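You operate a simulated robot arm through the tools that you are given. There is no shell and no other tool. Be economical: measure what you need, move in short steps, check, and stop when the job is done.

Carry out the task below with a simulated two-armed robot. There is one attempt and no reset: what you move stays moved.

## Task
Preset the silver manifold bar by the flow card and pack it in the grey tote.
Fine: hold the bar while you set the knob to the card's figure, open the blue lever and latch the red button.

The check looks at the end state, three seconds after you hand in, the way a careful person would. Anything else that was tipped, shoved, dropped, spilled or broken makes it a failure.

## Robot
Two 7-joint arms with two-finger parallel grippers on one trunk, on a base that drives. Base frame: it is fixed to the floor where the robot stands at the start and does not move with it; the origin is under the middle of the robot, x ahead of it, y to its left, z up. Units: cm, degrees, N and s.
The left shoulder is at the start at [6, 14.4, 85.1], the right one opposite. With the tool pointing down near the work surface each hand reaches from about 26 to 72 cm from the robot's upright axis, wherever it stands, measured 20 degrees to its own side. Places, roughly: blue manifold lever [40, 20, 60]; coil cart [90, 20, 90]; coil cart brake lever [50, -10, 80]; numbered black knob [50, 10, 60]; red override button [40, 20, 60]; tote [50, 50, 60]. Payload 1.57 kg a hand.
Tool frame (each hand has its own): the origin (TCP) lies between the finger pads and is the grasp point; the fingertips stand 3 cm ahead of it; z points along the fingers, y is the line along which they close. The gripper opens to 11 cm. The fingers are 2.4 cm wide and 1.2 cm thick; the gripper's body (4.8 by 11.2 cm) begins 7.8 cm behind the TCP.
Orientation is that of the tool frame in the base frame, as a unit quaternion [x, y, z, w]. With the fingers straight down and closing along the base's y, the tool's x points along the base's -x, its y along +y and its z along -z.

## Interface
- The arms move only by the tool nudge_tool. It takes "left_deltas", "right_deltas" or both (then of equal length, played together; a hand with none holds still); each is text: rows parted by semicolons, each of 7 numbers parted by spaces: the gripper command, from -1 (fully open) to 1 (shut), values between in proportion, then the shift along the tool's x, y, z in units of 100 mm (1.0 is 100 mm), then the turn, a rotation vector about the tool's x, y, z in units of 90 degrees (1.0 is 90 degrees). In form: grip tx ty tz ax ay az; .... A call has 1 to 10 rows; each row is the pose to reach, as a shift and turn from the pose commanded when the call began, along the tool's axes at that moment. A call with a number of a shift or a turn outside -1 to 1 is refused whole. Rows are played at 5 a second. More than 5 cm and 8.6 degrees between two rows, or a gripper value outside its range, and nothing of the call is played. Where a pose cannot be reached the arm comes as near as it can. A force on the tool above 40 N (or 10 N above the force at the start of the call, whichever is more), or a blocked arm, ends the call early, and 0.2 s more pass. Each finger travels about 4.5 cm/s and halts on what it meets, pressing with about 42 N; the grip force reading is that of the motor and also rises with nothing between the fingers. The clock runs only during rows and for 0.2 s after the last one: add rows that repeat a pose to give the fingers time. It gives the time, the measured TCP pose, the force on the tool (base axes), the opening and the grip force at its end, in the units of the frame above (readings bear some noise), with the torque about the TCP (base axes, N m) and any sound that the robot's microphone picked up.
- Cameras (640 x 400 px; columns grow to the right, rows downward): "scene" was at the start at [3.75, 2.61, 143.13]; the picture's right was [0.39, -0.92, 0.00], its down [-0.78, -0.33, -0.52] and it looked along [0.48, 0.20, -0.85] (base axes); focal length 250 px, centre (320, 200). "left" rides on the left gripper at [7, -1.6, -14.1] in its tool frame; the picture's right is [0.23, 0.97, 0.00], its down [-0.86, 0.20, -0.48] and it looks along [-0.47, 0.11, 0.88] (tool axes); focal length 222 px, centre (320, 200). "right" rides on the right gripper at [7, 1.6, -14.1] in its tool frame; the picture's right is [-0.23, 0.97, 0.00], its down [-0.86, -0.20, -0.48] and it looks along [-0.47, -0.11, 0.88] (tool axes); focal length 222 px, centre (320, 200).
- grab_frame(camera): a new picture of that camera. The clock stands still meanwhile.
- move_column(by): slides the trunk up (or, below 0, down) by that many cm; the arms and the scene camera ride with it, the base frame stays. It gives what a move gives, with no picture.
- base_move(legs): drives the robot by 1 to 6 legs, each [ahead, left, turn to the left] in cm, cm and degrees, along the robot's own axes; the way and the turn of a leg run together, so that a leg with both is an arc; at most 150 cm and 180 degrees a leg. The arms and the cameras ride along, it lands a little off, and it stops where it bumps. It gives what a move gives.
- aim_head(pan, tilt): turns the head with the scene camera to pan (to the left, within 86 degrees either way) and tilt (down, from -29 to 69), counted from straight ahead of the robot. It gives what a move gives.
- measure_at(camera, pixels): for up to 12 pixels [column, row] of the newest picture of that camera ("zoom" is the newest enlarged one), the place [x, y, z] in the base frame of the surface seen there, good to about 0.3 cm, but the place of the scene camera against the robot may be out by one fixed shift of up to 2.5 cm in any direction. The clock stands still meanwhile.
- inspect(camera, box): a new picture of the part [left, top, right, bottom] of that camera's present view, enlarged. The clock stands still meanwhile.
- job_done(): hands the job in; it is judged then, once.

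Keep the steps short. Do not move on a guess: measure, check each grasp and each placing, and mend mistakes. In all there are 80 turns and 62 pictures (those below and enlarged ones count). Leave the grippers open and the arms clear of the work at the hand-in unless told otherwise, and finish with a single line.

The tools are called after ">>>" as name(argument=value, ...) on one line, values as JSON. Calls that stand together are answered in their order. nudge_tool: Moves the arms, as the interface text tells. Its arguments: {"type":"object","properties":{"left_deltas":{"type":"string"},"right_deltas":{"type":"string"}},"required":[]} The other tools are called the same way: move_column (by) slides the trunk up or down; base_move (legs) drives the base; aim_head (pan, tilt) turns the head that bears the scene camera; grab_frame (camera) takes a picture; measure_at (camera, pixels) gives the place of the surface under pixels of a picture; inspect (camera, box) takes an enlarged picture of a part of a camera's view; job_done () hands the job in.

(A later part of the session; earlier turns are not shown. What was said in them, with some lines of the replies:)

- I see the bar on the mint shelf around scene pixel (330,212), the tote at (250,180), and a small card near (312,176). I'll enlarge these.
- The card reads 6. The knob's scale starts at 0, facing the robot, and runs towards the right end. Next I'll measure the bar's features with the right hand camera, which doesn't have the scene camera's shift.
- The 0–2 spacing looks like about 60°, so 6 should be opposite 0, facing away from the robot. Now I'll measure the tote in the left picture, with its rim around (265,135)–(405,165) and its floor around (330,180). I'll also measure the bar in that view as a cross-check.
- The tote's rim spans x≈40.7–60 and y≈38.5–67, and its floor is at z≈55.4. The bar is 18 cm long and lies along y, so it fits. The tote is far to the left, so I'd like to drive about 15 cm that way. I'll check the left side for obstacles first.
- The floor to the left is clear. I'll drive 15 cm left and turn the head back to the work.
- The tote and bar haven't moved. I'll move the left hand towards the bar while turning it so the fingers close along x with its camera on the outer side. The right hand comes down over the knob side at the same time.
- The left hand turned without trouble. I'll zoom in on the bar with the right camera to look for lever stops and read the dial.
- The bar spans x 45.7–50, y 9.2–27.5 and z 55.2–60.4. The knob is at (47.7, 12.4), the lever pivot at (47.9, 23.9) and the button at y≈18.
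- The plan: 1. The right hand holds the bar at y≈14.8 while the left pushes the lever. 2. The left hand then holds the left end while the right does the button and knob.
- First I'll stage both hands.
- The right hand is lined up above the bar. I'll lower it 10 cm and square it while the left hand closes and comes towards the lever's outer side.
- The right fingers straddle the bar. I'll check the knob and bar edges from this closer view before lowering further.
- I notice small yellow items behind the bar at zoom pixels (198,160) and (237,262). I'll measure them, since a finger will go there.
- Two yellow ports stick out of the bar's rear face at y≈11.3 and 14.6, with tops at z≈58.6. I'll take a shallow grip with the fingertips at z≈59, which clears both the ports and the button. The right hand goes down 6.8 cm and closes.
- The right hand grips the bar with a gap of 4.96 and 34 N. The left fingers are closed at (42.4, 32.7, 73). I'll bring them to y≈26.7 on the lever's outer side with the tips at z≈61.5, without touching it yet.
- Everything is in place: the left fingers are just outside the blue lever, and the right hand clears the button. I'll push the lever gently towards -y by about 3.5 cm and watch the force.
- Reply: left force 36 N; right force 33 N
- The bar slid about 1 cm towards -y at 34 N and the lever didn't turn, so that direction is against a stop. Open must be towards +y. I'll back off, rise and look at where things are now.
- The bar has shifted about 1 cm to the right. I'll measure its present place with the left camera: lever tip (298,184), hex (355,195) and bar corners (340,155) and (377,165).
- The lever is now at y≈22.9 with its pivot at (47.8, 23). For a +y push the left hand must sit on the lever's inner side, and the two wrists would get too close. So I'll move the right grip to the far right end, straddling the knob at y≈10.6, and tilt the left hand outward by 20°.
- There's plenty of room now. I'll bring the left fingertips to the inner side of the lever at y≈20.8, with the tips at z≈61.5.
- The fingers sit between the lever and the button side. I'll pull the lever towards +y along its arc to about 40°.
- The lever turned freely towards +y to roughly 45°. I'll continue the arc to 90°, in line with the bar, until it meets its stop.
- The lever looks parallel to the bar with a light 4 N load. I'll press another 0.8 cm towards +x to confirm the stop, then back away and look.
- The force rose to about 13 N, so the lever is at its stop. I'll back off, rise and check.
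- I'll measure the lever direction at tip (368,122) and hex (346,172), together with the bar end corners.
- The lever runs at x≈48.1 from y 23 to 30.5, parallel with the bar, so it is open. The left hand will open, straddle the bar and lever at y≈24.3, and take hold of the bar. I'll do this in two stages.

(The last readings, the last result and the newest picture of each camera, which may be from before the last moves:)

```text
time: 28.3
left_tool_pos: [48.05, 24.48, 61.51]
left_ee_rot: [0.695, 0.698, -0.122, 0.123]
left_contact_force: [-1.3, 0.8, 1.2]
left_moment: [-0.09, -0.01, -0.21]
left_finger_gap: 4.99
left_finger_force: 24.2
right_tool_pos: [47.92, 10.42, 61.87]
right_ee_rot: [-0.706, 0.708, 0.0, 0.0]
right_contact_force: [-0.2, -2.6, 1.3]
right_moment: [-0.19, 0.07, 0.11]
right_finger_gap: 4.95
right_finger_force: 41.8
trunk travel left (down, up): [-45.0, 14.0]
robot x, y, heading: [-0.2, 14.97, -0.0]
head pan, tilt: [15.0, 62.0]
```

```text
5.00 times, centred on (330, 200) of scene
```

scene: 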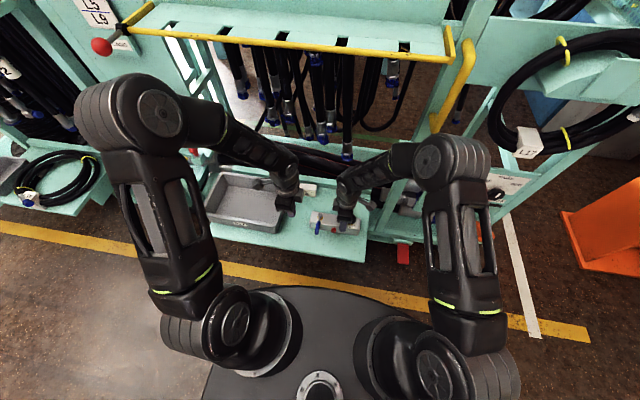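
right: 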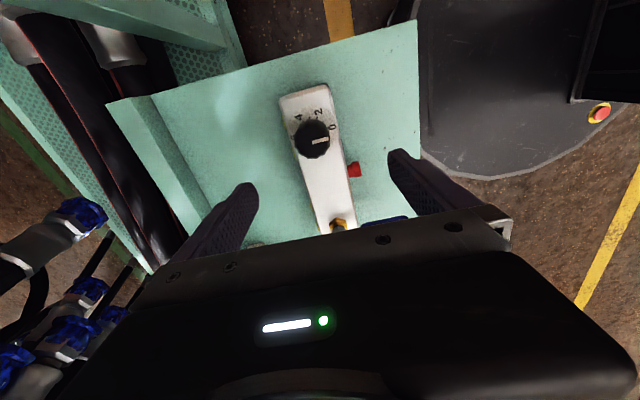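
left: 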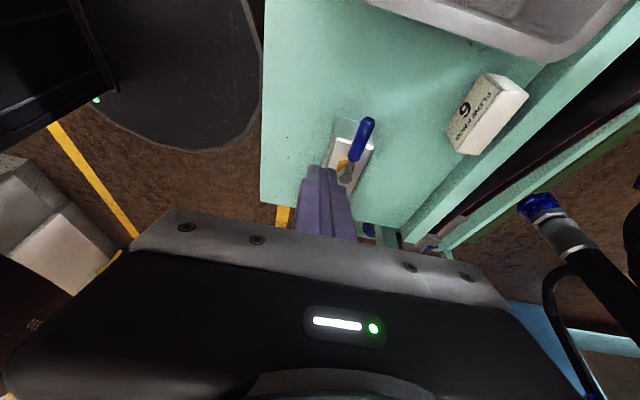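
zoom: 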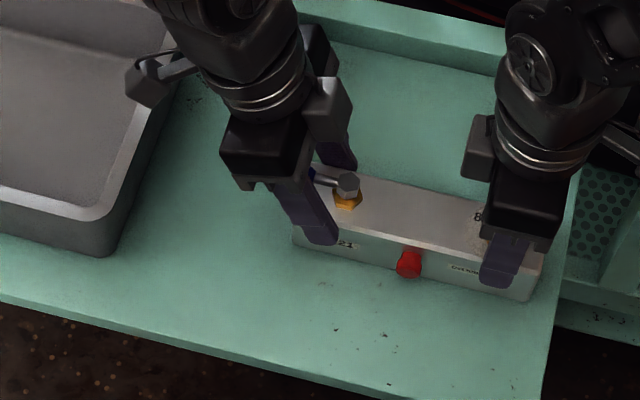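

Both hands now hold the bar. The right hand will let go, rise clear of the knob, close its fingers and move in front of the button, staying high for now.

>>> nudge_tool(right_deltas="0 0 0 0 0 0 0; -0.5 0 0 0 0 0 0; -0.7 0 0 -0.1 0 0 0; -0.7 0 0 -0.45 0 0 0; -0.7 0 0 -0.82 0 0 0; 0 -0.2 0.2 -0.82 0 0 0; 0.5 -0.45 0.45 -0.82 0 0 0; 1 -0.69 0.69 -0.82 0 0 0; 1 -0.69 0.69 -0.82 0 0 0; 1 -0.69 0.69 -0.82 0 0 0")

>>> grab_frame(camera="right")

>>> inspect(camera="scene", box=[270, 160, 390, 240])

```text
time: 30.5
left_tool_pos: [48.07, 24.41, 61.61]
left_ee_rot: [0.696, 0.697, -0.123, 0.123]
left_contact_force: [-0.4, 0.4, -0.3]
left_moment: [0.02, 0.05, -0.07]
left_finger_gap: 4.92
left_finger_force: 42.2
right_tool_pos: [40.94, 17.37, 70.03]
right_ee_rot: [-0.706, 0.708, 0.001, 0.0]
right_contact_force: [0.1, -0.6, 0.1]
right_moment: [0.01, 0.01, -0.03]
right_finger_gap: 0.01
right_finger_force: 4.5
trunk travel left (down, up): [-45.0, 14.0]
robot x, y, heading: [-0.03, 15.03, 0.5]
head pan, tilt: [15.0, 62.0]
```

```text
28 pictures are left
```

right: 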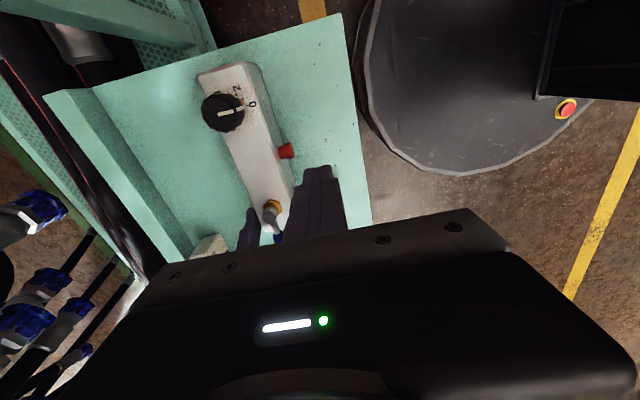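

```text
5.00 times, centred on (330, 200) of scene
```

zoom: 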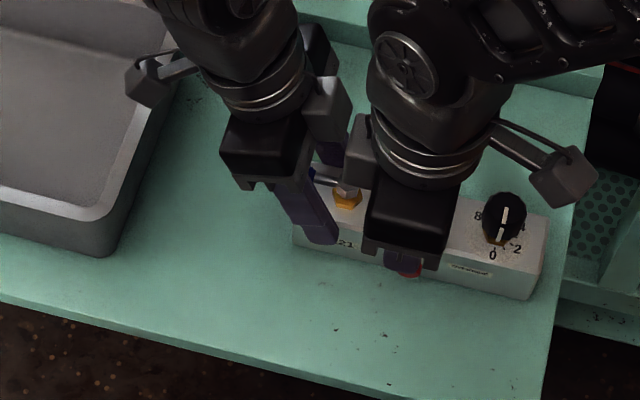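

The wrist boxes would be close together once the right hand is low, so I'll tilt it 20° away first. I'm also measuring the button in the right picture at (287,151), with its cap front at (293,151), and the knob at (222,113).

>>> measure_at(camera="right", pixels=[[287, 151], [291, 150], [281, 152], [222, 113], [202, 75], [245, 64], [272, 205], [288, 145], [289, 157]])

>>> nudge_tool(right_deltas="1 0 0 0 0 -0.07 0; 1 0 0 0 0 -0.14 0; 1 0 0 0 0 -0.222 0; 1 0 0 0 0 -0.222 0")

```text
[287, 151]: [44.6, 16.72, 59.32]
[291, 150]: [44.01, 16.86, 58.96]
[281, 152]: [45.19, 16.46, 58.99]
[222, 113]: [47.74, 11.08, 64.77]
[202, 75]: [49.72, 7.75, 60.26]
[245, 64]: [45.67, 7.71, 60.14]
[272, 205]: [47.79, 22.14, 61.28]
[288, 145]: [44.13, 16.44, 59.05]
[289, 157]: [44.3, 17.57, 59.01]
```

```text
time: 31.5
left_tool_pos: [47.98, 24.57, 61.48]
left_ee_rot: [0.695, 0.697, -0.122, 0.124]
left_contact_force: [-0.7, 0.4, 0.5]
left_moment: [-0.19, 0.03, -0.09]
left_finger_gap: 4.99
left_finger_force: 41.7
right_tool_pos: [40.91, 17.42, 70.14]
right_ee_rot: [-0.695, 0.697, 0.123, 0.123]
right_contact_force: [0.2, 0.6, 0.0]
right_moment: [0.01, 0.01, 0.01]
right_finger_gap: 0.01
right_finger_force: 20.4
trunk travel left (down, up): [-45.0, 14.0]
robot x, y, heading: [0.15, 14.73, 0.5]
head pan, tilt: [15.0, 62.0]
```

The button centre is at about (43.9 front, 16.85, 58.4). I'll lower the right fingertips in front of it, leaving a gap of about 1.7 cm.

>>> nudge_tool(right_deltas="1 0.15 0 0.3 0 0 0; 1 0.3 0 0.6 0 0 0; 1 0.4 0 0.8 0 0 0; 1 0.453 0 0.91 0 0 0; 1 0.453 0 0.91 0 0 0")

>>> inspect(camera="scene", box=[270, 160, 390, 240])

```text
time: 32.7
left_tool_pos: [48.05, 24.42, 61.59]
left_ee_rot: [0.695, 0.698, -0.122, 0.123]
left_contact_force: [-1.1, -0.2, 0.4]
left_moment: [0.02, 0.0, -0.11]
left_finger_gap: 4.96
left_finger_force: 41.9
right_tool_pos: [40.88, 16.05, 60.12]
right_ee_rot: [-0.695, 0.698, 0.123, 0.123]
right_contact_force: [-0.2, -0.5, -0.1]
right_moment: [-0.01, -0.01, 0.05]
right_finger_gap: 0.0
right_finger_force: 21.2
trunk travel left (down, up): [-45.0, 14.0]
robot x, y, heading: [-0.39, 14.87, 0.1]
head pan, tilt: [15.0, 62.0]
```

```text
5.00 times, centred on (330, 200) of scene
```

zoom: 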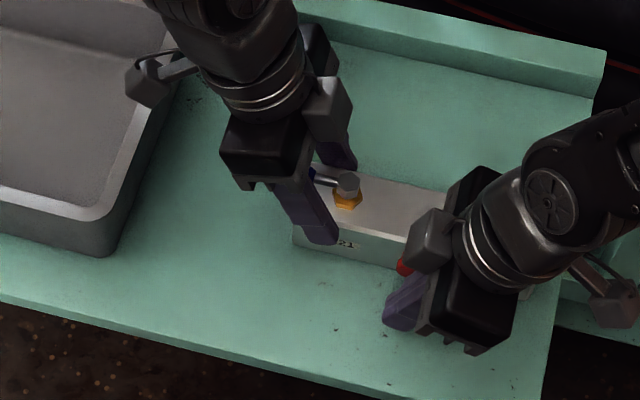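

The fingers are in front of the button. I'll press towards +x in small steps and listen for a click.

>>> nudge_tool(right_deltas="1 0 -0.08 0 0 0 0; 1 0 -0.14 0 0 0 0; 1 0 -0.17 0 0 0 0; 1 0 -0.2 0 0 0 0; 1 0 -0.23 0 0 0 0; 1 0 -0.26 0 0 0 0")

```text
time: 34.1
left_tool_pos: [48.15, 24.48, 61.63]
left_ee_rot: [0.695, 0.698, -0.122, 0.123]
left_contact_force: [5.0, 0.0, -1.0]
left_moment: [0.24, -0.09, 0.27]
left_finger_gap: 4.95
left_finger_force: 42.2
right_tool_pos: [43.48, 16.17, 59.85]
right_ee_rot: [-0.695, 0.697, 0.123, 0.123]
right_contact_force: [-4.2, -0.6, 1.3]
right_moment: [0.0, 0.02, 0.05]
right_finger_gap: 0.0
right_finger_force: 21.5
trunk travel left (down, up): [-45.0, 14.0]
robot x, y, heading: [-0.19, 14.83, 0.4]
head pan, tilt: [15.0, 62.0]
heard: click
```

A click sounded at 4 N. I'll back away and check that the button stayed in.

>>> nudge_tool(right_deltas="1 0 0.1 0 0 0 0; 1 0 0.3 0 0 0 0; 1 -0.15 0.3 -0.4 0 0 0; 1 -0.34 0.3 -0.92 0 0 0; 1 -0.34 0.3 -0.92 0 0.08 0; 1 -0.34 0.3 -0.92 0 0.15 0; 1 -0.34 0.3 -0.92 0 0.222 0; 1 -0.34 0.3 -0.92 0 0.222 0")

>>> grab_frame(camera="right")

>>> inspect(camera="right", box=[180, 50, 330, 240])

```text
refused: row 4 steps farther than a row can; nothing moved
```

```text
25 pictures are left
```

right: 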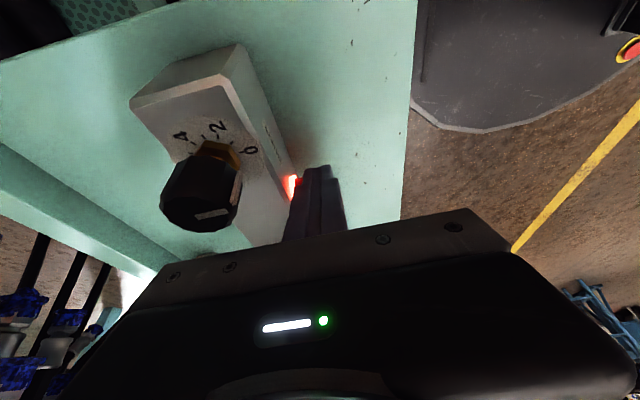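

```text
2.11 times, centred on (255, 145) of right
```

zoom: 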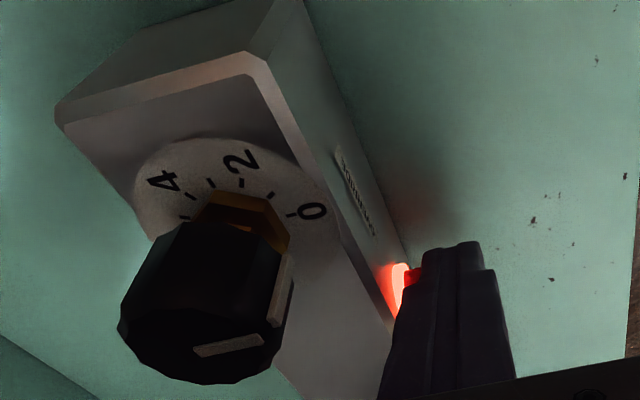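

The button is lit red. I'll withdraw with smaller steps and straighten the hand.

>>> nudge_tool(right_deltas="1 0 0.1 0 0 0 0; 1 0 0.3 0 0 0 0; 1 -0.12 0.3 -0.3 0 0 0; 1 -0.24 0.3 -0.62 0 0 0; 1 -0.34 0.3 -0.92 0 0 0; 1 -0.34 0.3 -0.92 0 0.08 0; 1 -0.34 0.3 -0.92 0 0.15 0; 1 -0.34 0.3 -0.92 0 0.222 0; 1 -0.34 0.3 -0.92 0 0.222 0")

>>> inspect(camera="right", box=[180, 50, 330, 240])

```text
time: 36.1
left_tool_pos: [48.1, 24.5, 61.56]
left_ee_rot: [0.695, 0.698, -0.123, 0.123]
left_contact_force: [-0.3, -0.6, 0.2]
left_moment: [0.31, 0.06, -0.01]
left_finger_gap: 4.96
left_finger_force: 41.7
right_tool_pos: [40.59, 16.21, 69.72]
right_ee_rot: [-0.706, 0.708, -0.001, 0.0]
right_contact_force: [-0.2, 0.0, 0.1]
right_moment: [0.0, 0.02, 0.02]
right_finger_gap: 0.0
right_finger_force: 20.8
trunk travel left (down, up): [-45.0, 14.0]
robot x, y, heading: [-0.14, 14.74, -0.0]
head pan, tilt: [15.0, 62.0]
```

```text
2.11 times, centred on (255, 145) of right
```

zoom: 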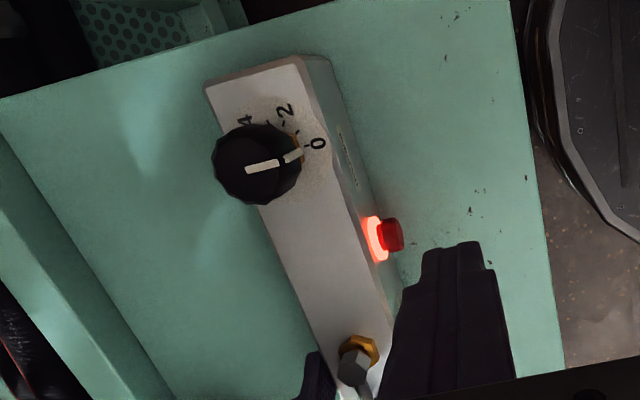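

The button is latched and lit. Now the knob at (47.75, 11.1), top at z≈64.7. The right hand rises, moves over it, opens and turns back so the fingers close along y.

>>> nudge_tool(right_deltas="1 0 0 -0.2 0 0 0.094; 0.5 0.05 -0.08 -0.3 0 0 0.188; 0 0.1 -0.16 -0.3 0 0 0.282; -0.3 0.15 -0.24 -0.3 0 0 0.376; -0.3 0.2 -0.32 -0.3 0 0 0.47; -0.3 0.25 -0.4 -0.3 0 0 0.564; -0.3 0.3 -0.48 -0.3 0 0 0.658; -0.3 0.37 -0.56 -0.3 0 0 0.752; -0.3 0.44 -0.64 -0.3 0 0 0.846; -0.3 0.51 -0.715 -0.3 0 0 0.94")

>>> grab_frame(camera="right")

```text
time: 38.3
left_tool_pos: [47.98, 24.43, 61.67]
left_ee_rot: [0.695, 0.697, -0.123, 0.123]
left_contact_force: [-0.3, -0.2, 0.7]
left_moment: [0.26, 0.01, -0.03]
left_finger_gap: 4.96
left_finger_force: 41.8
right_tool_pos: [47.7, 11.06, 72.92]
right_ee_rot: [-0.045, 0.999, -0.001, 0.0]
right_contact_force: [-0.1, -0.7, -0.3]
right_moment: [-0.07, 0.03, 0.0]
right_finger_gap: 7.17
right_finger_force: 0.1
trunk travel left (down, up): [-45.0, 14.0]
robot x, y, heading: [-0.1, 14.8, 0.1]
head pan, tilt: [15.0, 62.0]
```

```text
22 pictures are left
```

right: 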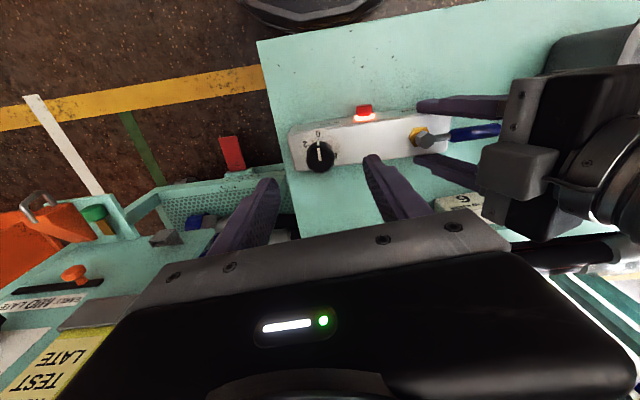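

I'll check the knob centre from here.

>>> measure_at(camera="right", pixels=[[319, 155], [307, 156], [331, 154], [319, 143], [321, 168], [320, 148]])

>>> inspect(camera="right", box=[290, 120, 350, 180])

```text
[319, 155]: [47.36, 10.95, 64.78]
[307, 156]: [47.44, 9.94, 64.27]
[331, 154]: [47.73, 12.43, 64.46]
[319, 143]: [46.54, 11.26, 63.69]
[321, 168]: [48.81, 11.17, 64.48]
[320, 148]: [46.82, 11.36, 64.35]
```

```text
6.67 times, centred on (320, 150) of right
```

zoom: 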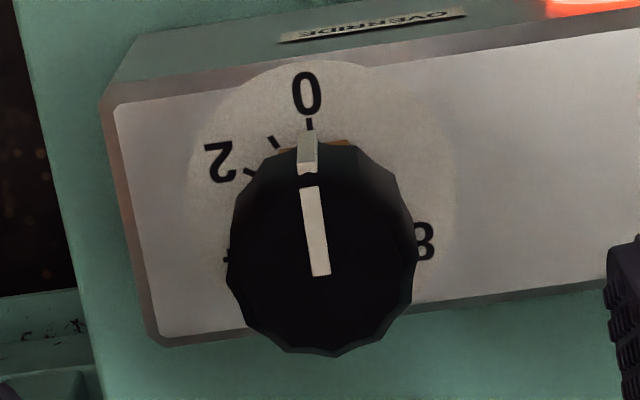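

The dial confirms 30° per unit: 0 faces the robot, 2 is 60° round and 6 is at 180°. The knob centre is at about (47.7, 11.15). I'll lower 8.3 cm and close on the knob.

>>> nudge_tool(right_deltas="-0.3 0 0.01 0.3 0 0 0; -0.3 0 0.01 0.6 0 0 0; -0.3 0 0.01 0.83 0 0 0; 0.2 0 0.01 0.83 0 0 0; 0.5 0 0.01 0.83 0 0 0; 1 0 0.01 0.83 0 0 0; 1 0 0.01 0.83 0 0 0")

```text
time: 39.9
left_tool_pos: [47.99, 24.57, 61.67]
left_ee_rot: [0.696, 0.697, -0.121, 0.122]
left_contact_force: [-3.0, 6.8, 3.7]
left_moment: [-1.13, -0.02, -0.3]
left_finger_gap: 4.95
left_finger_force: 41.7
right_tool_pos: [47.8, 11.12, 64.47]
right_ee_rot: [-0.045, 0.999, -0.001, 0.0]
right_contact_force: [3.1, -8.6, -0.2]
right_moment: [-0.21, -0.11, -0.03]
right_finger_gap: 3.02
right_finger_force: 25.2
trunk travel left (down, up): [-45.0, 14.0]
robot x, y, heading: [-0.35, 14.82, 0.5]
head pan, tilt: [15.0, 62.0]
```

The fingers hold the knob with a 3.0 cm gap. I'll turn it 84° anticlockwise as seen from above.

>>> nudge_tool(right_deltas="1 0 0 0 0 0 -0.094; 1 0 0 0 0 0 -0.188; 1 0 0 0 0 0 -0.282; 1 0 0 0 0 0 -0.376; 1 0 0 0 0 0 -0.47; 1 0 0 0 0 0 -0.564; 1 0 0 0 0 0 -0.658; 1 0 0 0 0 0 -0.752; 1 0 0 0 0 0 -0.846; 1 0 0 0 0 0 -0.94")

>>> nudge_tool(right_deltas="0.3 0 0 0 0 0 0; -0.3 0 0 0 0 0 0; -0.3 0 0 -0.25 0 0 0; -0.3 0 0 -0.6 0 0 0; -0.3 0 0 -0.9 0 0 0; -0.3 0 0 -0.9 0 0 0")

>>> inspect(camera="right", box=[250, 90, 370, 240])

```text
time: 42.1
left_tool_pos: [48.03, 24.62, 61.55]
left_ee_rot: [0.695, 0.697, -0.123, 0.121]
left_contact_force: [-6.8, 18.3, 5.9]
left_moment: [0.85, -0.02, -1.44]
left_finger_gap: 4.98
left_finger_force: 41.6
right_tool_pos: [47.78, 11.11, 64.6]
right_ee_rot: [-0.706, 0.708, -0.001, 0.0]
right_contact_force: [9.9, -19.0, 4.0]
right_moment: [-0.33, -0.11, 0.0]
right_finger_gap: 2.97
right_finger_force: 39.4
trunk travel left (down, up): [-45.0, 14.0]
robot x, y, heading: [-0.46, 14.71, 0.1]
head pan, tilt: [15.0, 62.0]
```

```text
time: 43.5
left_tool_pos: [47.98, 24.46, 61.73]
left_ee_rot: [0.695, 0.697, -0.122, 0.123]
left_contact_force: [-0.2, -0.3, 0.3]
left_moment: [0.32, 0.04, 0.0]
left_finger_gap: 4.94
left_finger_force: 41.9
right_tool_pos: [47.65, 11.05, 73.48]
right_ee_rot: [-0.706, 0.708, 0.0, 0.0]
right_contact_force: [0.6, -0.5, 0.2]
right_moment: [0.01, 0.03, -0.05]
right_finger_gap: 7.15
right_finger_force: 0.1
trunk travel left (down, up): [-45.0, 14.0]
robot x, y, heading: [-0.12, 14.8, 0.1]
head pan, tilt: [15.0, 62.0]
```

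```text
2.67 times, centred on (310, 165) of right
```

zoom: 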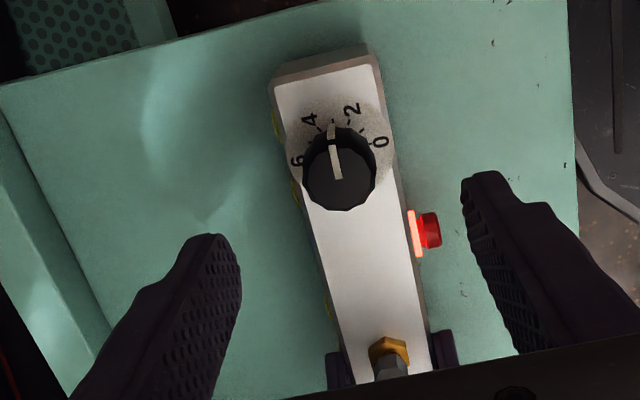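

The knob followed and the pointer is midway between 2 and 4, at about 3. The hand will turn back, lower and regrip.

>>> nudge_tool(right_deltas="-0.3 0 0 0 0 0 0.095; -0.3 0 0 0 0 0 0.19; -0.3 0 0 0 0 0 0.285; -0.3 0 0 0 0 0 0.38; -0.3 0 0 0 0 0 0.475; -0.3 0 0 0 0 0 0.57; -0.3 0 0 0 0 0 0.665; -0.3 0 0 0 0 0 0.76; -0.3 0 0 0 0 0 0.855; -0.3 0 0 0 0 0 0.95")

>>> inspect(camera="right", box=[290, 120, 350, 180])

>>> nudge_tool(right_deltas="-0.3 0 0 0.1 0 0 0.05; -0.3 0 0 0.3 0 0 0.1; -0.3 0 0 0.6 0 0 0.1; -0.3 0 0 0.9 0 0 0.1; 0.2 0 0 0.9 0 0 0.1; 0.5 0 0 0.9 0 0 0.1; 1 0 0 0.9 0 0 0.1; 1 0 0 0.9 0 0 0.1")

```text
time: 45.7
left_tool_pos: [48.16, 24.52, 61.55]
left_ee_rot: [0.695, 0.698, -0.122, 0.122]
left_contact_force: [0.5, 1.0, -0.4]
left_moment: [0.33, 0.05, -0.04]
left_finger_gap: 4.94
left_finger_force: 41.6
right_tool_pos: [47.75, 11.28, 73.47]
right_ee_rot: [-0.036, 0.999, 0.001, 0.0]
right_contact_force: [0.4, 0.2, 0.1]
right_moment: [0.02, 0.05, 0.0]
right_finger_gap: 7.13
right_finger_force: 0.2
trunk travel left (down, up): [-45.0, 14.0]
robot x, y, heading: [-0.13, 14.85, -0.2]
head pan, tilt: [15.0, 62.0]
```

```text
6.67 times, centred on (320, 150) of right
```

zoom: 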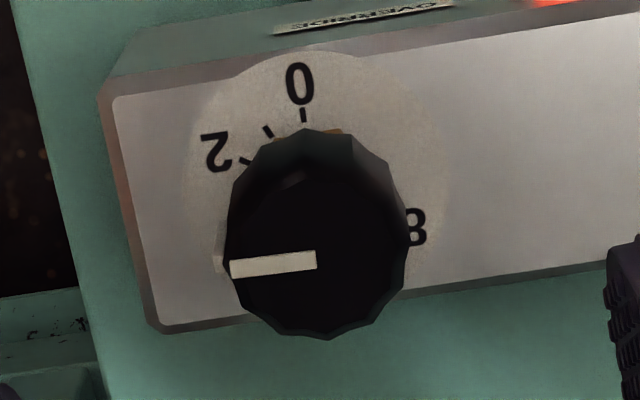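

```text
time: 47.5
left_tool_pos: [48.11, 24.43, 61.45]
left_ee_rot: [0.694, 0.699, -0.122, 0.122]
left_contact_force: [-2.6, 12.8, 5.9]
left_moment: [-0.66, 0.07, -0.29]
left_finger_gap: 4.97
left_finger_force: 42.3
right_tool_pos: [47.83, 11.3, 64.7]
right_ee_rot: [0.042, 0.999, -0.002, -0.001]
right_contact_force: [1.2, -14.7, -0.5]
right_moment: [-0.16, -0.09, 0.0]
right_finger_gap: 2.98
right_finger_force: 25.2
trunk travel left (down, up): [-45.0, 14.0]
robot x, y, heading: [-0.04, 14.94, 0.3]
head pan, tilt: [15.0, 62.0]
```

The knob is held again. I'll turn it 85° now, then release and look before any fine trim.

>>> nudge_tool(right_deltas="1 0 0 0 0 0 -0.095; 1 0 0 0 0 0 -0.19; 1 0 0 0 0 0 -0.285; 1 0 0 0 0 0 -0.38; 1 0 0 0 0 0 -0.475; 1 0 0 0 0 0 -0.57; 1 0 0 0 0 0 -0.665; 1 0 0 0 0 0 -0.76; 1 0 0 0 0 0 -0.855; 1 0 0 0 0 0 -0.95")

>>> nudge_tool(right_deltas="1 0 0 0 0 0 -0.05; 1 0 0 0 0 0 -0.05; 0.3 0 0 0 0 0 -0.05; -0.3 0 0 0 0 0 -0.05; -0.3 0 0 -0.25 0 0 -0.05; -0.3 0 0 -0.6 0 0 -0.05; -0.3 0 0 -0.9 0 0 -0.05; -0.3 0 0 -0.9 0 0 -0.05")

>>> inspect(camera="right", box=[270, 90, 350, 170])

```text
time: 49.7
left_tool_pos: [48.01, 24.49, 61.5]
left_ee_rot: [0.696, 0.697, -0.122, 0.121]
left_contact_force: [-4.3, 19.5, 0.2]
left_moment: [0.92, -0.14, -1.16]
left_finger_gap: 4.95
left_finger_force: 42.3
right_tool_pos: [47.8, 11.09, 64.57]
right_ee_rot: [-0.648, 0.762, -0.002, 0.0]
right_contact_force: [10.4, -21.9, 12.6]
right_moment: [-0.26, -0.11, -0.05]
right_finger_gap: 2.95
right_finger_force: 39.3
trunk travel left (down, up): [-45.0, 14.0]
robot x, y, heading: [-0.31, 14.58, 0.3]
head pan, tilt: [15.0, 62.0]
```

```text
time: 51.5
left_tool_pos: [48.05, 24.58, 61.54]
left_ee_rot: [0.695, 0.697, -0.123, 0.123]
left_contact_force: [0.2, 0.5, 0.1]
left_moment: [0.28, 0.0, -0.02]
left_finger_gap: 4.93
left_finger_force: 41.6
right_tool_pos: [47.85, 11.29, 73.7]
right_ee_rot: [-0.678, 0.735, 0.0, -0.001]
right_contact_force: [-0.3, -0.4, -0.7]
right_moment: [0.02, 0.0, -0.01]
right_finger_gap: 7.12
right_finger_force: 0.0
trunk travel left (down, up): [-45.0, 14.0]
robot x, y, heading: [0.14, 15.24, 0.1]
head pan, tilt: [15.0, 62.0]
```

```text
5.00 times, centred on (310, 130) of right
```

zoom: 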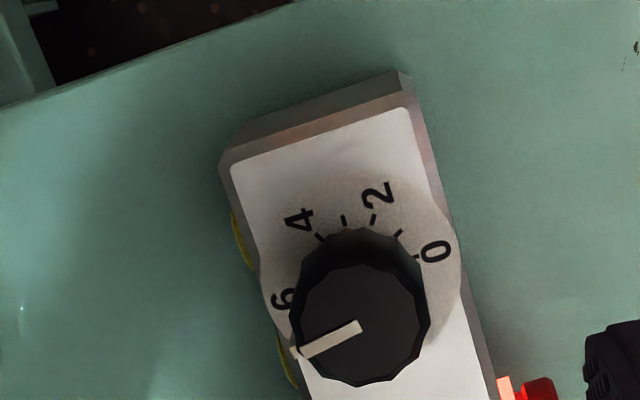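

The pointer is now at 6. From the camera geometry, the pointer direction comes out about 6–7° past the 6 axis. I'll regrip at this same angle, turn it back 6.3° and look again.

>>> nudge_tool(right_deltas="-0.3 0 0 0.3 0 0 0; -0.3 0 0 0.6 0 0 0; -0.3 0 0 0.9 0 0 0; 0.2 0 0 0.9 0 0 0; 0.5 0 0 0.9 0 0 0; 1 0 0 0.9 0 0 0; 1 0 0 0.9 0 0 0; 1 0 0 0.9 0 0 0.035; 1 0 0 0.9 0 0 0.07; 1 0 0 0.9 0 0 0.07")

>>> nudge_tool(right_deltas="0.3 0 0 0 0 0 0; -0.3 0 0 0 0 0 0; -0.3 0 0 -0.25 0 0 0; -0.3 0 0 -0.6 0 0 0; -0.3 0 0 -0.9 0 0 0; -0.3 0 0 -0.9 0 0 0")

>>> inspect(camera="right", box=[290, 120, 340, 170])

```text
time: 53.7
left_tool_pos: [47.8, 24.43, 61.56]
left_ee_rot: [0.695, 0.697, -0.123, 0.122]
left_contact_force: [-14.6, -0.2, 6.0]
left_moment: [-0.13, 0.3, -1.79]
left_finger_gap: 5.0
left_finger_force: 42.7
right_tool_pos: [47.67, 11.24, 64.61]
right_ee_rot: [-0.635, 0.772, 0.0, 0.002]
right_contact_force: [14.3, -0.3, -0.3]
right_moment: [-0.12, -0.47, -0.02]
right_finger_gap: 2.99
right_finger_force: 38.9
trunk travel left (down, up): [-45.0, 14.0]
robot x, y, heading: [-0.39, 14.84, 0.1]
head pan, tilt: [15.0, 62.0]
```

```text
time: 55.1
left_tool_pos: [48.08, 24.47, 61.55]
left_ee_rot: [0.695, 0.698, -0.122, 0.123]
left_contact_force: [-0.2, 0.5, 0.5]
left_moment: [0.2, -0.02, -0.02]
left_finger_gap: 4.98
left_finger_force: 41.6
right_tool_pos: [47.84, 11.22, 73.61]
right_ee_rot: [-0.636, 0.771, 0.001, -0.001]
right_contact_force: [1.1, 0.1, 0.2]
right_moment: [-0.03, -0.02, 0.0]
right_finger_gap: 7.11
right_finger_force: 0.1
trunk travel left (down, up): [-45.0, 14.0]
robot x, y, heading: [0.25, 14.42, 0.3]
head pan, tilt: [15.0, 62.0]
```

```text
8.00 times, centred on (315, 145) of right
```

zoom: 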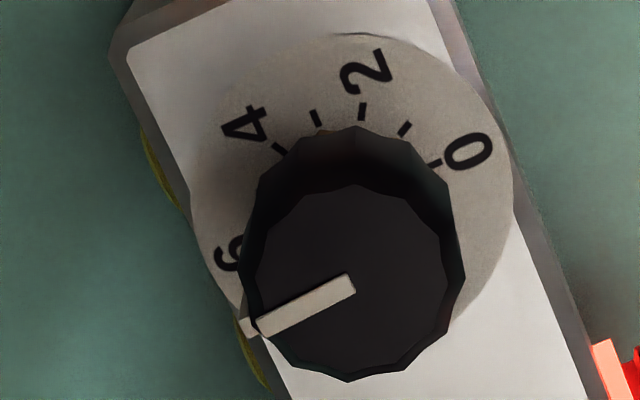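

The geometry now puts the pointer within about 1° of 6, so the knob is set. The right hand will move away. The left hand will release, straighten and regrip nearer the bar's centre at y≈19.9, between the button and the lever pivot.

>>> nudge_tool(right_deltas="-0.3 0 0 -0.3 0 0 0; -0.3 0.3 0 -0.6 0 0 0; -0.3 0.65 0 -0.8 0 0 0; -0.3 1 0 -1 0 0 0; -0.3 1 0 -1 0 0 0; -0.3 1 0 -1 0 0 0; -0.3 1 0 -1 0 0 0; -0.3 1 0 -1 0 0 0; -0.3 1 0 -1 0 0 0; -0.3 1 0 -1 0 0 0", left_deltas="0.1 0 0 0 0 0 0; -0.36 0 0 0 0 0 0; -0.36 -0.103 0 -0.282 0 0 0; -0.36 -0.25 0 -0.23 0 0.075 0; -0.36 -0.4 0 -0.17 0 0.15 0; -0.36 -0.53 0 -0.126 0 0.222 0; -0.36 -0.438 0 0.127 0 0.222 0; 0.2 -0.438 0 0.127 0 0.222 0; 0.6 -0.438 0 0.127 0 0.222 0; 1 -0.438 0 0.127 0 0.222 0")

>>> inspect(camera="scene", box=[270, 160, 390, 240])

```text
time: 57.3
left_tool_pos: [47.99, 19.74, 61.96]
left_ee_rot: [0.706, 0.709, 0.0, 0.001]
left_contact_force: [-0.7, -1.0, 2.2]
left_moment: [0.07, 0.03, -0.08]
left_finger_gap: 4.98
left_finger_force: 25.3
right_tool_pos: [45.95, 1.39, 83.64]
right_ee_rot: [-0.637, 0.771, 0.001, 0.0]
right_contact_force: [0.0, 0.6, 0.2]
right_moment: [0.01, -0.03, 0.01]
right_finger_gap: 7.15
right_finger_force: 0.0
trunk travel left (down, up): [-45.0, 14.0]
robot x, y, heading: [-0.04, 14.81, 0.2]
head pan, tilt: [15.0, 62.0]
```

```text
5.00 times, centred on (330, 200) of scene
```

zoom: 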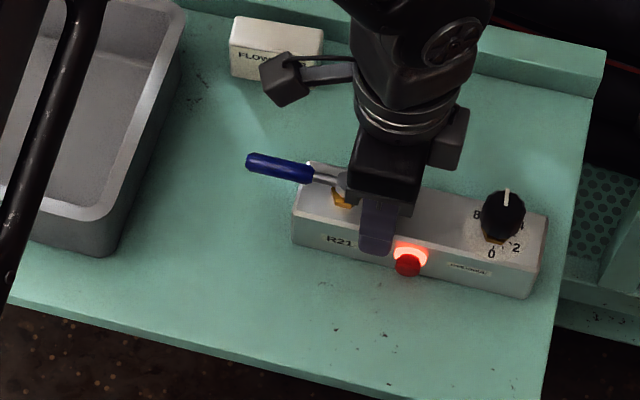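

The grip is good: lever along the bar, button lit, knob pointing away from the robot. I'll lift 5 cm as a test.

>>> nudge_tool(left_deltas="1 0 0 0 0 0 0; 1 0 0 0 0 0 0; 1 0 0 -0.1 0 0 0; 1 0 0 -0.25 0 0 0; 1 0 0 -0.4 0 0 0; 1 0 0 -0.6 0 0 0; 1 0 0 -0.6 0 0 0")

>>> inspect(camera="scene", box=[250, 140, 410, 240])

```text
time: 58.9
left_tool_pos: [47.85, 19.71, 68.03]
left_ee_rot: [0.706, 0.708, 0.0, 0.0]
left_contact_force: [0.0, 0.1, -4.3]
left_moment: [0.08, -0.01, -0.03]
left_finger_gap: 4.97
left_finger_force: 41.6
right_tool_pos: [45.97, 1.34, 83.71]
right_ee_rot: [-0.636, 0.772, 0.0, 0.0]
right_contact_force: [-0.2, -0.7, -0.4]
right_moment: [-0.04, 0.0, -0.01]
right_finger_gap: 7.15
right_finger_force: 0.0
trunk travel left (down, up): [-45.0, 14.0]
robot x, y, heading: [-0.11, 15.33, 0.1]
head pan, tilt: [15.0, 62.0]
```

```text
4.00 times, centred on (330, 190) of scene
```

zoom: 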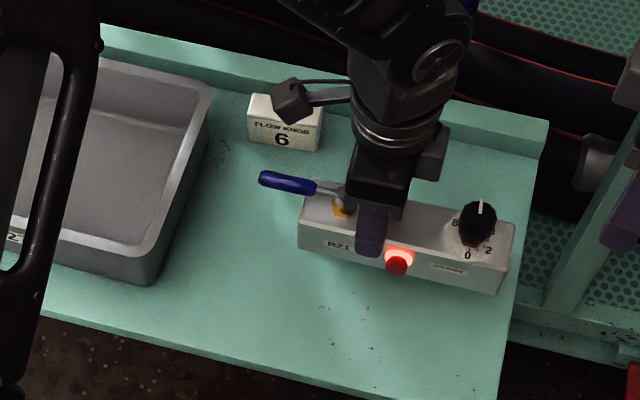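

The bar came up level, weighing about 4.3 N. I'll raise it over the tote rim and carry it towards +y.

>>> nudge_tool(left_deltas="1 0 0 -0.25 0 0 0; 1 0 0 -0.5 0 0 0; 1 0 0 -0.75 0 0 0; 1 0.2 0.02 -0.8 0 0 0; 1 0.4 0.05 -0.8 0 0 0; 1 0.6 0.1 -0.8 0 0 0; 1 0.8 0.15 -0.8 0 0 0; 1 1 0.2 -0.8 0 0 0; 1 1 0.2 -0.8 0 0 0")

>>> nudge_tool(left_deltas="1 0.2 0 0 0 0 0; 1 0.4 0 0 0 0 0; 1 0.6 0 0 0 0 0; 1 0.8 0 0 0 0 0; 1 1 0 0 0 0 0; 1 1 0 0 0 0 0")

>>> nudge_tool(left_deltas="1 0.2 0 0 0 0 0; 1 0.4 0 0 0 0 0; 1 0.6 0 0 0 0 0; 1 0.8 0 0 0 0 0; 1 1 0 0 0 0 0; 1 1 0 0 0 0 0")

>>> aim_head(pan=40, tilt=58)

>>> grab_frame(camera="scene")

>>> grab_frame(camera="left")

```text
time: 60.9
left_tool_pos: [49.8, 29.74, 75.91]
left_ee_rot: [0.706, 0.708, 0.0, 0.0]
left_contact_force: [-0.8, 0.0, -3.9]
left_moment: [0.1, 0.01, -0.01]
left_finger_gap: 4.96
left_finger_force: 42.2
right_tool_pos: [45.99, 1.39, 83.61]
right_ee_rot: [-0.637, 0.771, 0.0, 0.0]
right_contact_force: [-0.1, -0.1, 0.1]
right_moment: [-0.01, -0.02, -0.04]
right_finger_gap: 7.15
right_finger_force: 0.0
trunk travel left (down, up): [-45.0, 14.0]
robot x, y, heading: [0.25, 14.73, 0.1]
head pan, tilt: [15.0, 62.0]
```

```text
time: 62.3
left_tool_pos: [50.05, 39.86, 75.83]
left_ee_rot: [0.706, 0.708, 0.0, 0.001]
left_contact_force: [-0.4, 0.2, -4.5]
left_moment: [0.14, -0.01, -0.01]
left_finger_gap: 4.97
left_finger_force: 42.0
right_tool_pos: [46.02, 1.41, 83.71]
right_ee_rot: [-0.636, 0.772, 0.0, 0.0]
right_contact_force: [-0.2, -0.4, 0.1]
right_moment: [-0.01, -0.02, 0.04]
right_finger_gap: 7.13
right_finger_force: 0.0
trunk travel left (down, up): [-45.0, 14.0]
robot x, y, heading: [-0.08, 14.73, 0.1]
head pan, tilt: [15.0, 62.0]
```

```text
time: 63.7
left_tool_pos: [49.81, 49.99, 76.03]
left_ee_rot: [0.706, 0.708, 0.0, 0.0]
left_contact_force: [-0.4, 0.2, -3.5]
left_moment: [0.08, -0.01, 0.02]
left_finger_gap: 4.98
left_finger_force: 42.1
right_tool_pos: [45.96, 1.4, 83.74]
right_ee_rot: [-0.636, 0.772, 0.0, 0.0]
right_contact_force: [-0.1, -0.9, 0.5]
right_moment: [0.01, -0.02, 0.02]
right_finger_gap: 7.15
right_finger_force: 0.0
trunk travel left (down, up): [-45.0, 14.0]
robot x, y, heading: [-0.24, 14.75, 0.2]
head pan, tilt: [15.0, 62.0]
```

```text
time: 64.6
left_tool_pos: [49.84, 50.03, 76.0]
left_ee_rot: [0.706, 0.708, 0.0, 0.0]
left_contact_force: [-0.3, -0.3, -4.2]
left_moment: [0.04, 0.01, 0.0]
left_finger_gap: 4.95
left_finger_force: 42.1
right_tool_pos: [46.0, 1.47, 83.69]
right_ee_rot: [-0.636, 0.771, 0.0, -0.001]
right_contact_force: [0.8, -0.5, 0.2]
right_moment: [0.01, 0.0, 0.0]
right_finger_gap: 7.16
right_finger_force: 0.0
trunk travel left (down, up): [-45.0, 14.0]
robot x, y, heading: [0.15, 14.8, 0.1]
head pan, tilt: [40.0, 58.0]
```

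```text
14 pictures are left
```

scene: 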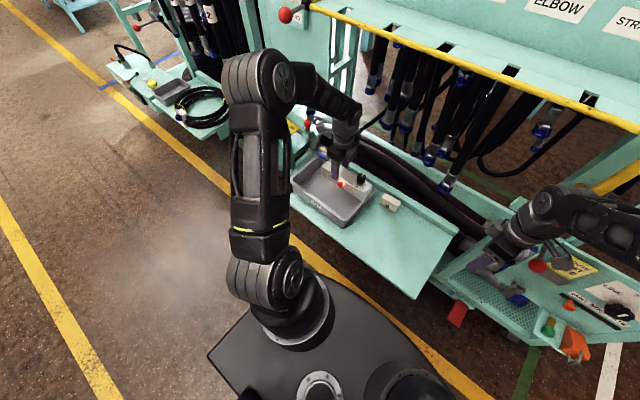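

```text
13 pictures are left
```

left: 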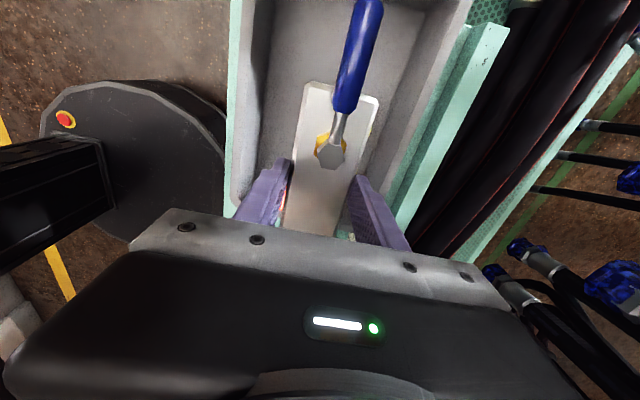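

The bar is over the tote. I'll verify the tote walls and lever tip here.

>>> measure_at(camera="left", pixels=[[367, 10], [318, 90], [374, 102], [268, 60], [425, 60], [258, 120], [262, 165], [400, 120], [280, 20]])

>>> inspect(camera="scene", box=[280, 130, 400, 230])

```text
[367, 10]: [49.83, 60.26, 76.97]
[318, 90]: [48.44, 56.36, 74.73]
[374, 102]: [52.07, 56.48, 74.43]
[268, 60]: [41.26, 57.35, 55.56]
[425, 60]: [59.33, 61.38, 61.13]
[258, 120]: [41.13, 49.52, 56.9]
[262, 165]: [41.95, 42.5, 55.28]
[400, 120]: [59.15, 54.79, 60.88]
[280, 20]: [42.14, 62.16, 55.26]
```

```text
4.00 times, centred on (340, 180) of scene
```

zoom: 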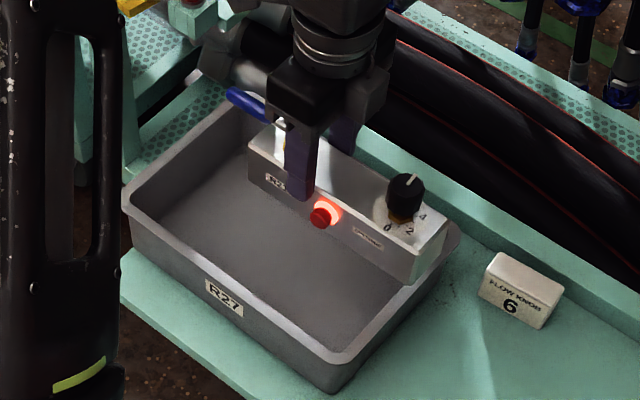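

Everything fits. I'll move 3.4 cm further to y≈53.4 and 0.3 cm in x, then lower into the tote, slowing near the floor.

>>> nudge_tool(left_deltas="1 0.17 0.02 0 0 0 0; 1 0.34 0.03 0 0 0 0; 1 0.34 0.03 0.3 0 0 0; 1 0.34 0.03 0.6 0 0 0; 1 0.34 0.03 0.95 0 0 0; 1 0.34 0.03 0.95 0 0 0")

>>> inspect(camera="scene", box=[280, 130, 400, 230])

```text
time: 66.0
left_tool_pos: [50.33, 53.42, 66.17]
left_ee_rot: [0.706, 0.709, 0.0, 0.0]
left_contact_force: [0.2, 0.0, -3.3]
left_moment: [0.07, -0.01, -0.01]
left_finger_gap: 4.95
left_finger_force: 41.8
right_tool_pos: [46.09, 1.5, 83.67]
right_ee_rot: [-0.636, 0.771, 0.0, 0.0]
right_contact_force: [-0.1, 0.0, -0.3]
right_moment: [0.01, 0.0, 0.03]
right_finger_gap: 7.15
right_finger_force: 0.0
trunk travel left (down, up): [-45.0, 14.0]
robot x, y, heading: [-0.0, 14.9, 0.2]
head pan, tilt: [40.0, 58.0]
```

```text
4.00 times, centred on (340, 180) of scene
```

zoom: 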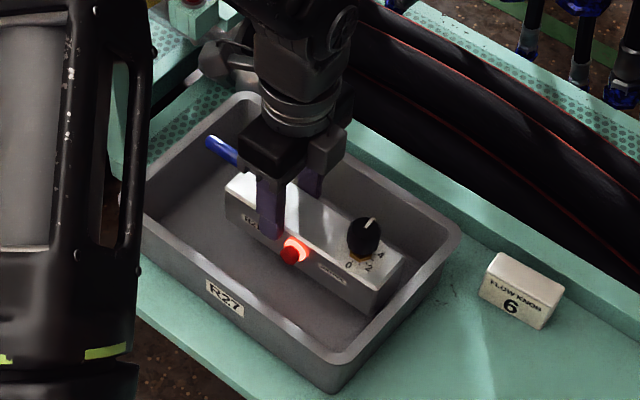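

The bar is inside with clearance all round. I'll lower the last 4 cm or so slowly.

>>> nudge_tool(left_deltas="1 0 0 0.1 0 0 0; 1 0 0 0.2 0 0 0; 1 0 0 0.3 0 0 0; 1 0 0 0.34 0 0 0; 1 0 0 0.37 0 0 0; 1 0 0 0.39 0 0 0; 1 0 0 0.41 0 0 0")

```text
time: 67.6
left_tool_pos: [50.3, 53.23, 62.37]
left_ee_rot: [0.706, 0.708, 0.0, 0.0]
left_contact_force: [-2.4, 0.8, 4.1]
left_moment: [-0.84, 0.22, -0.21]
left_finger_gap: 4.99
left_finger_force: 42.1
right_tool_pos: [45.92, 1.39, 83.71]
right_ee_rot: [-0.636, 0.771, 0.0, 0.0]
right_contact_force: [0.4, 0.4, -0.1]
right_moment: [0.01, 0.01, 0.0]
right_finger_gap: 7.14
right_finger_force: 0.1
trunk travel left (down, up): [-45.0, 14.0]
robot x, y, heading: [-0.11, 15.04, 0.2]
head pan, tilt: [40.0, 58.0]
```

The force reversed to +4 N, so the bar rests on the floor. I'll open, rise straight up with room around the lever and button, and open the right gripper too.

>>> nudge_tool(left_deltas="0.2 0 0 0 0 0 0; -0.3 0 0 0 0 0 0; -0.3 0 0 0 0 0 0; -0.3 0 0 -0.2 0 0 0; -0.3 0 0 -0.5 0 0 0; -0.3 0 0 -0.8 0 0 0; -1 0 0 -1 0 0 0; -1 0 0 -1 0 0 0", right_deltas="-1 0 0 0 0 0 0; -1 0 0 0 0 0 0; -1 0 0 0 0 0 0; -1 0 0 0 0 0 0; -1 0 0 0 0 0 0; -1 0 0 0 0 0 0; -1 0 0 0 0 0 0; -1 0 0 0 0 0 0")

>>> nudge_tool(left_deltas="-1 0 -0.2 -0.4 0 0 0; -1 0 -0.5 -0.7 0 0 0; -1 0 -0.8 -1 0 0 0; -1 0.3 -1 -1 0 0 0; -1 0.6 -1 -1 0 0 0; -1 0.6 -1 -1 0 0 0")

>>> inspect(camera="scene", box=[270, 130, 410, 230])

>>> grab_frame(camera="scene")

```text
time: 69.4
left_tool_pos: [50.05, 53.24, 72.39]
left_ee_rot: [0.706, 0.708, 0.0, 0.001]
left_contact_force: [-0.3, 0.7, -0.3]
left_moment: [0.02, -0.02, -0.01]
left_finger_gap: 11.01
left_finger_force: 0.1
right_tool_pos: [45.99, 1.42, 83.73]
right_ee_rot: [-0.636, 0.772, 0.0, 0.0]
right_contact_force: [-0.1, -0.4, 0.0]
right_moment: [0.03, -0.01, -0.01]
right_finger_gap: 11.01
right_finger_force: 0.1
trunk travel left (down, up): [-45.0, 14.0]
robot x, y, heading: [-0.24, 15.06, -0.1]
head pan, tilt: [40.0, 58.0]
```

```text
time: 70.8
left_tool_pos: [40.23, 59.31, 82.14]
left_ee_rot: [0.706, 0.708, 0.001, 0.001]
left_contact_force: [0.0, 0.0, -0.3]
left_moment: [0.01, 0.01, -0.01]
left_finger_gap: 11.04
left_finger_force: 0.1
right_tool_pos: [45.92, 1.4, 83.69]
right_ee_rot: [-0.636, 0.772, 0.0, 0.0]
right_contact_force: [1.1, -0.3, 0.3]
right_moment: [0.05, 0.03, 0.05]
right_finger_gap: 10.98
right_finger_force: 0.1
trunk travel left (down, up): [-45.0, 14.0]
robot x, y, heading: [-0.07, 14.94, 0.3]
head pan, tilt: [40.0, 58.0]
```

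```text
4.00 times, centred on (340, 180) of scene
```

zoom: 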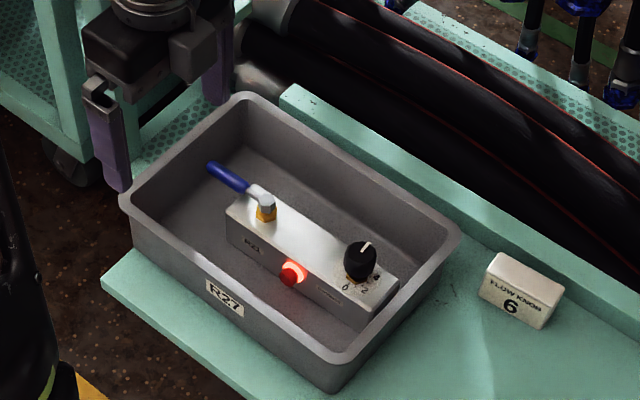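

```text
9 pictures are left
```

scene: 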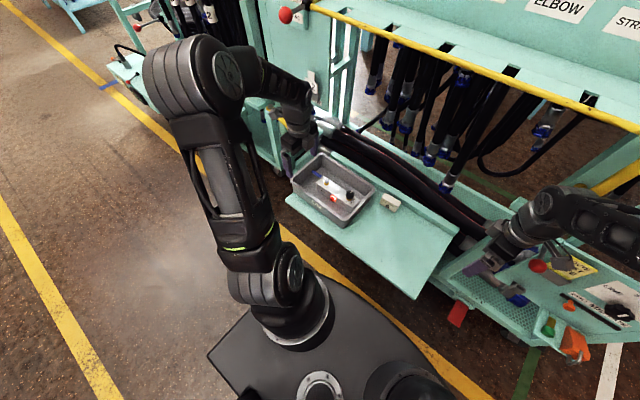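

The bar lies flat in the tote with the button lit. I'll take one last close look at the knob and lever.

>>> inspect(camera="scene", box=[315, 165, 365, 215])

```text
8.00 times, centred on (340, 190) of scene
```

zoom: 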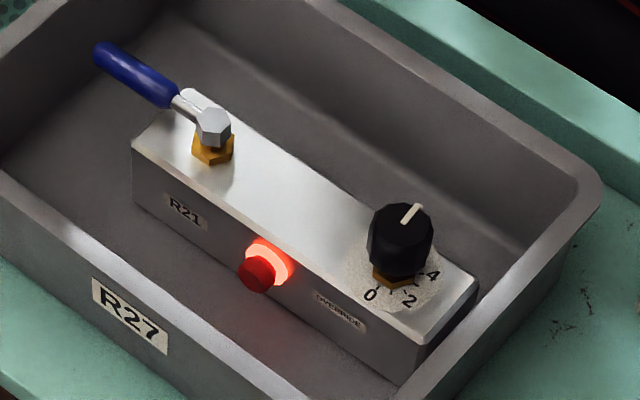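

The lever is in line with the bar, the button is latched and lit, and the pointer is opposite 0, at 6. Both hands are open and clear, so I'm handing in.

>>> job_done()

```text
The job is handed in.
```

The manifold bar is lying flat in the grey tote, with the knob at 6, the blue lever open and the red button latched and lit; it slid about 1 cm on the shelf when I first pushed the lever the wrong way.
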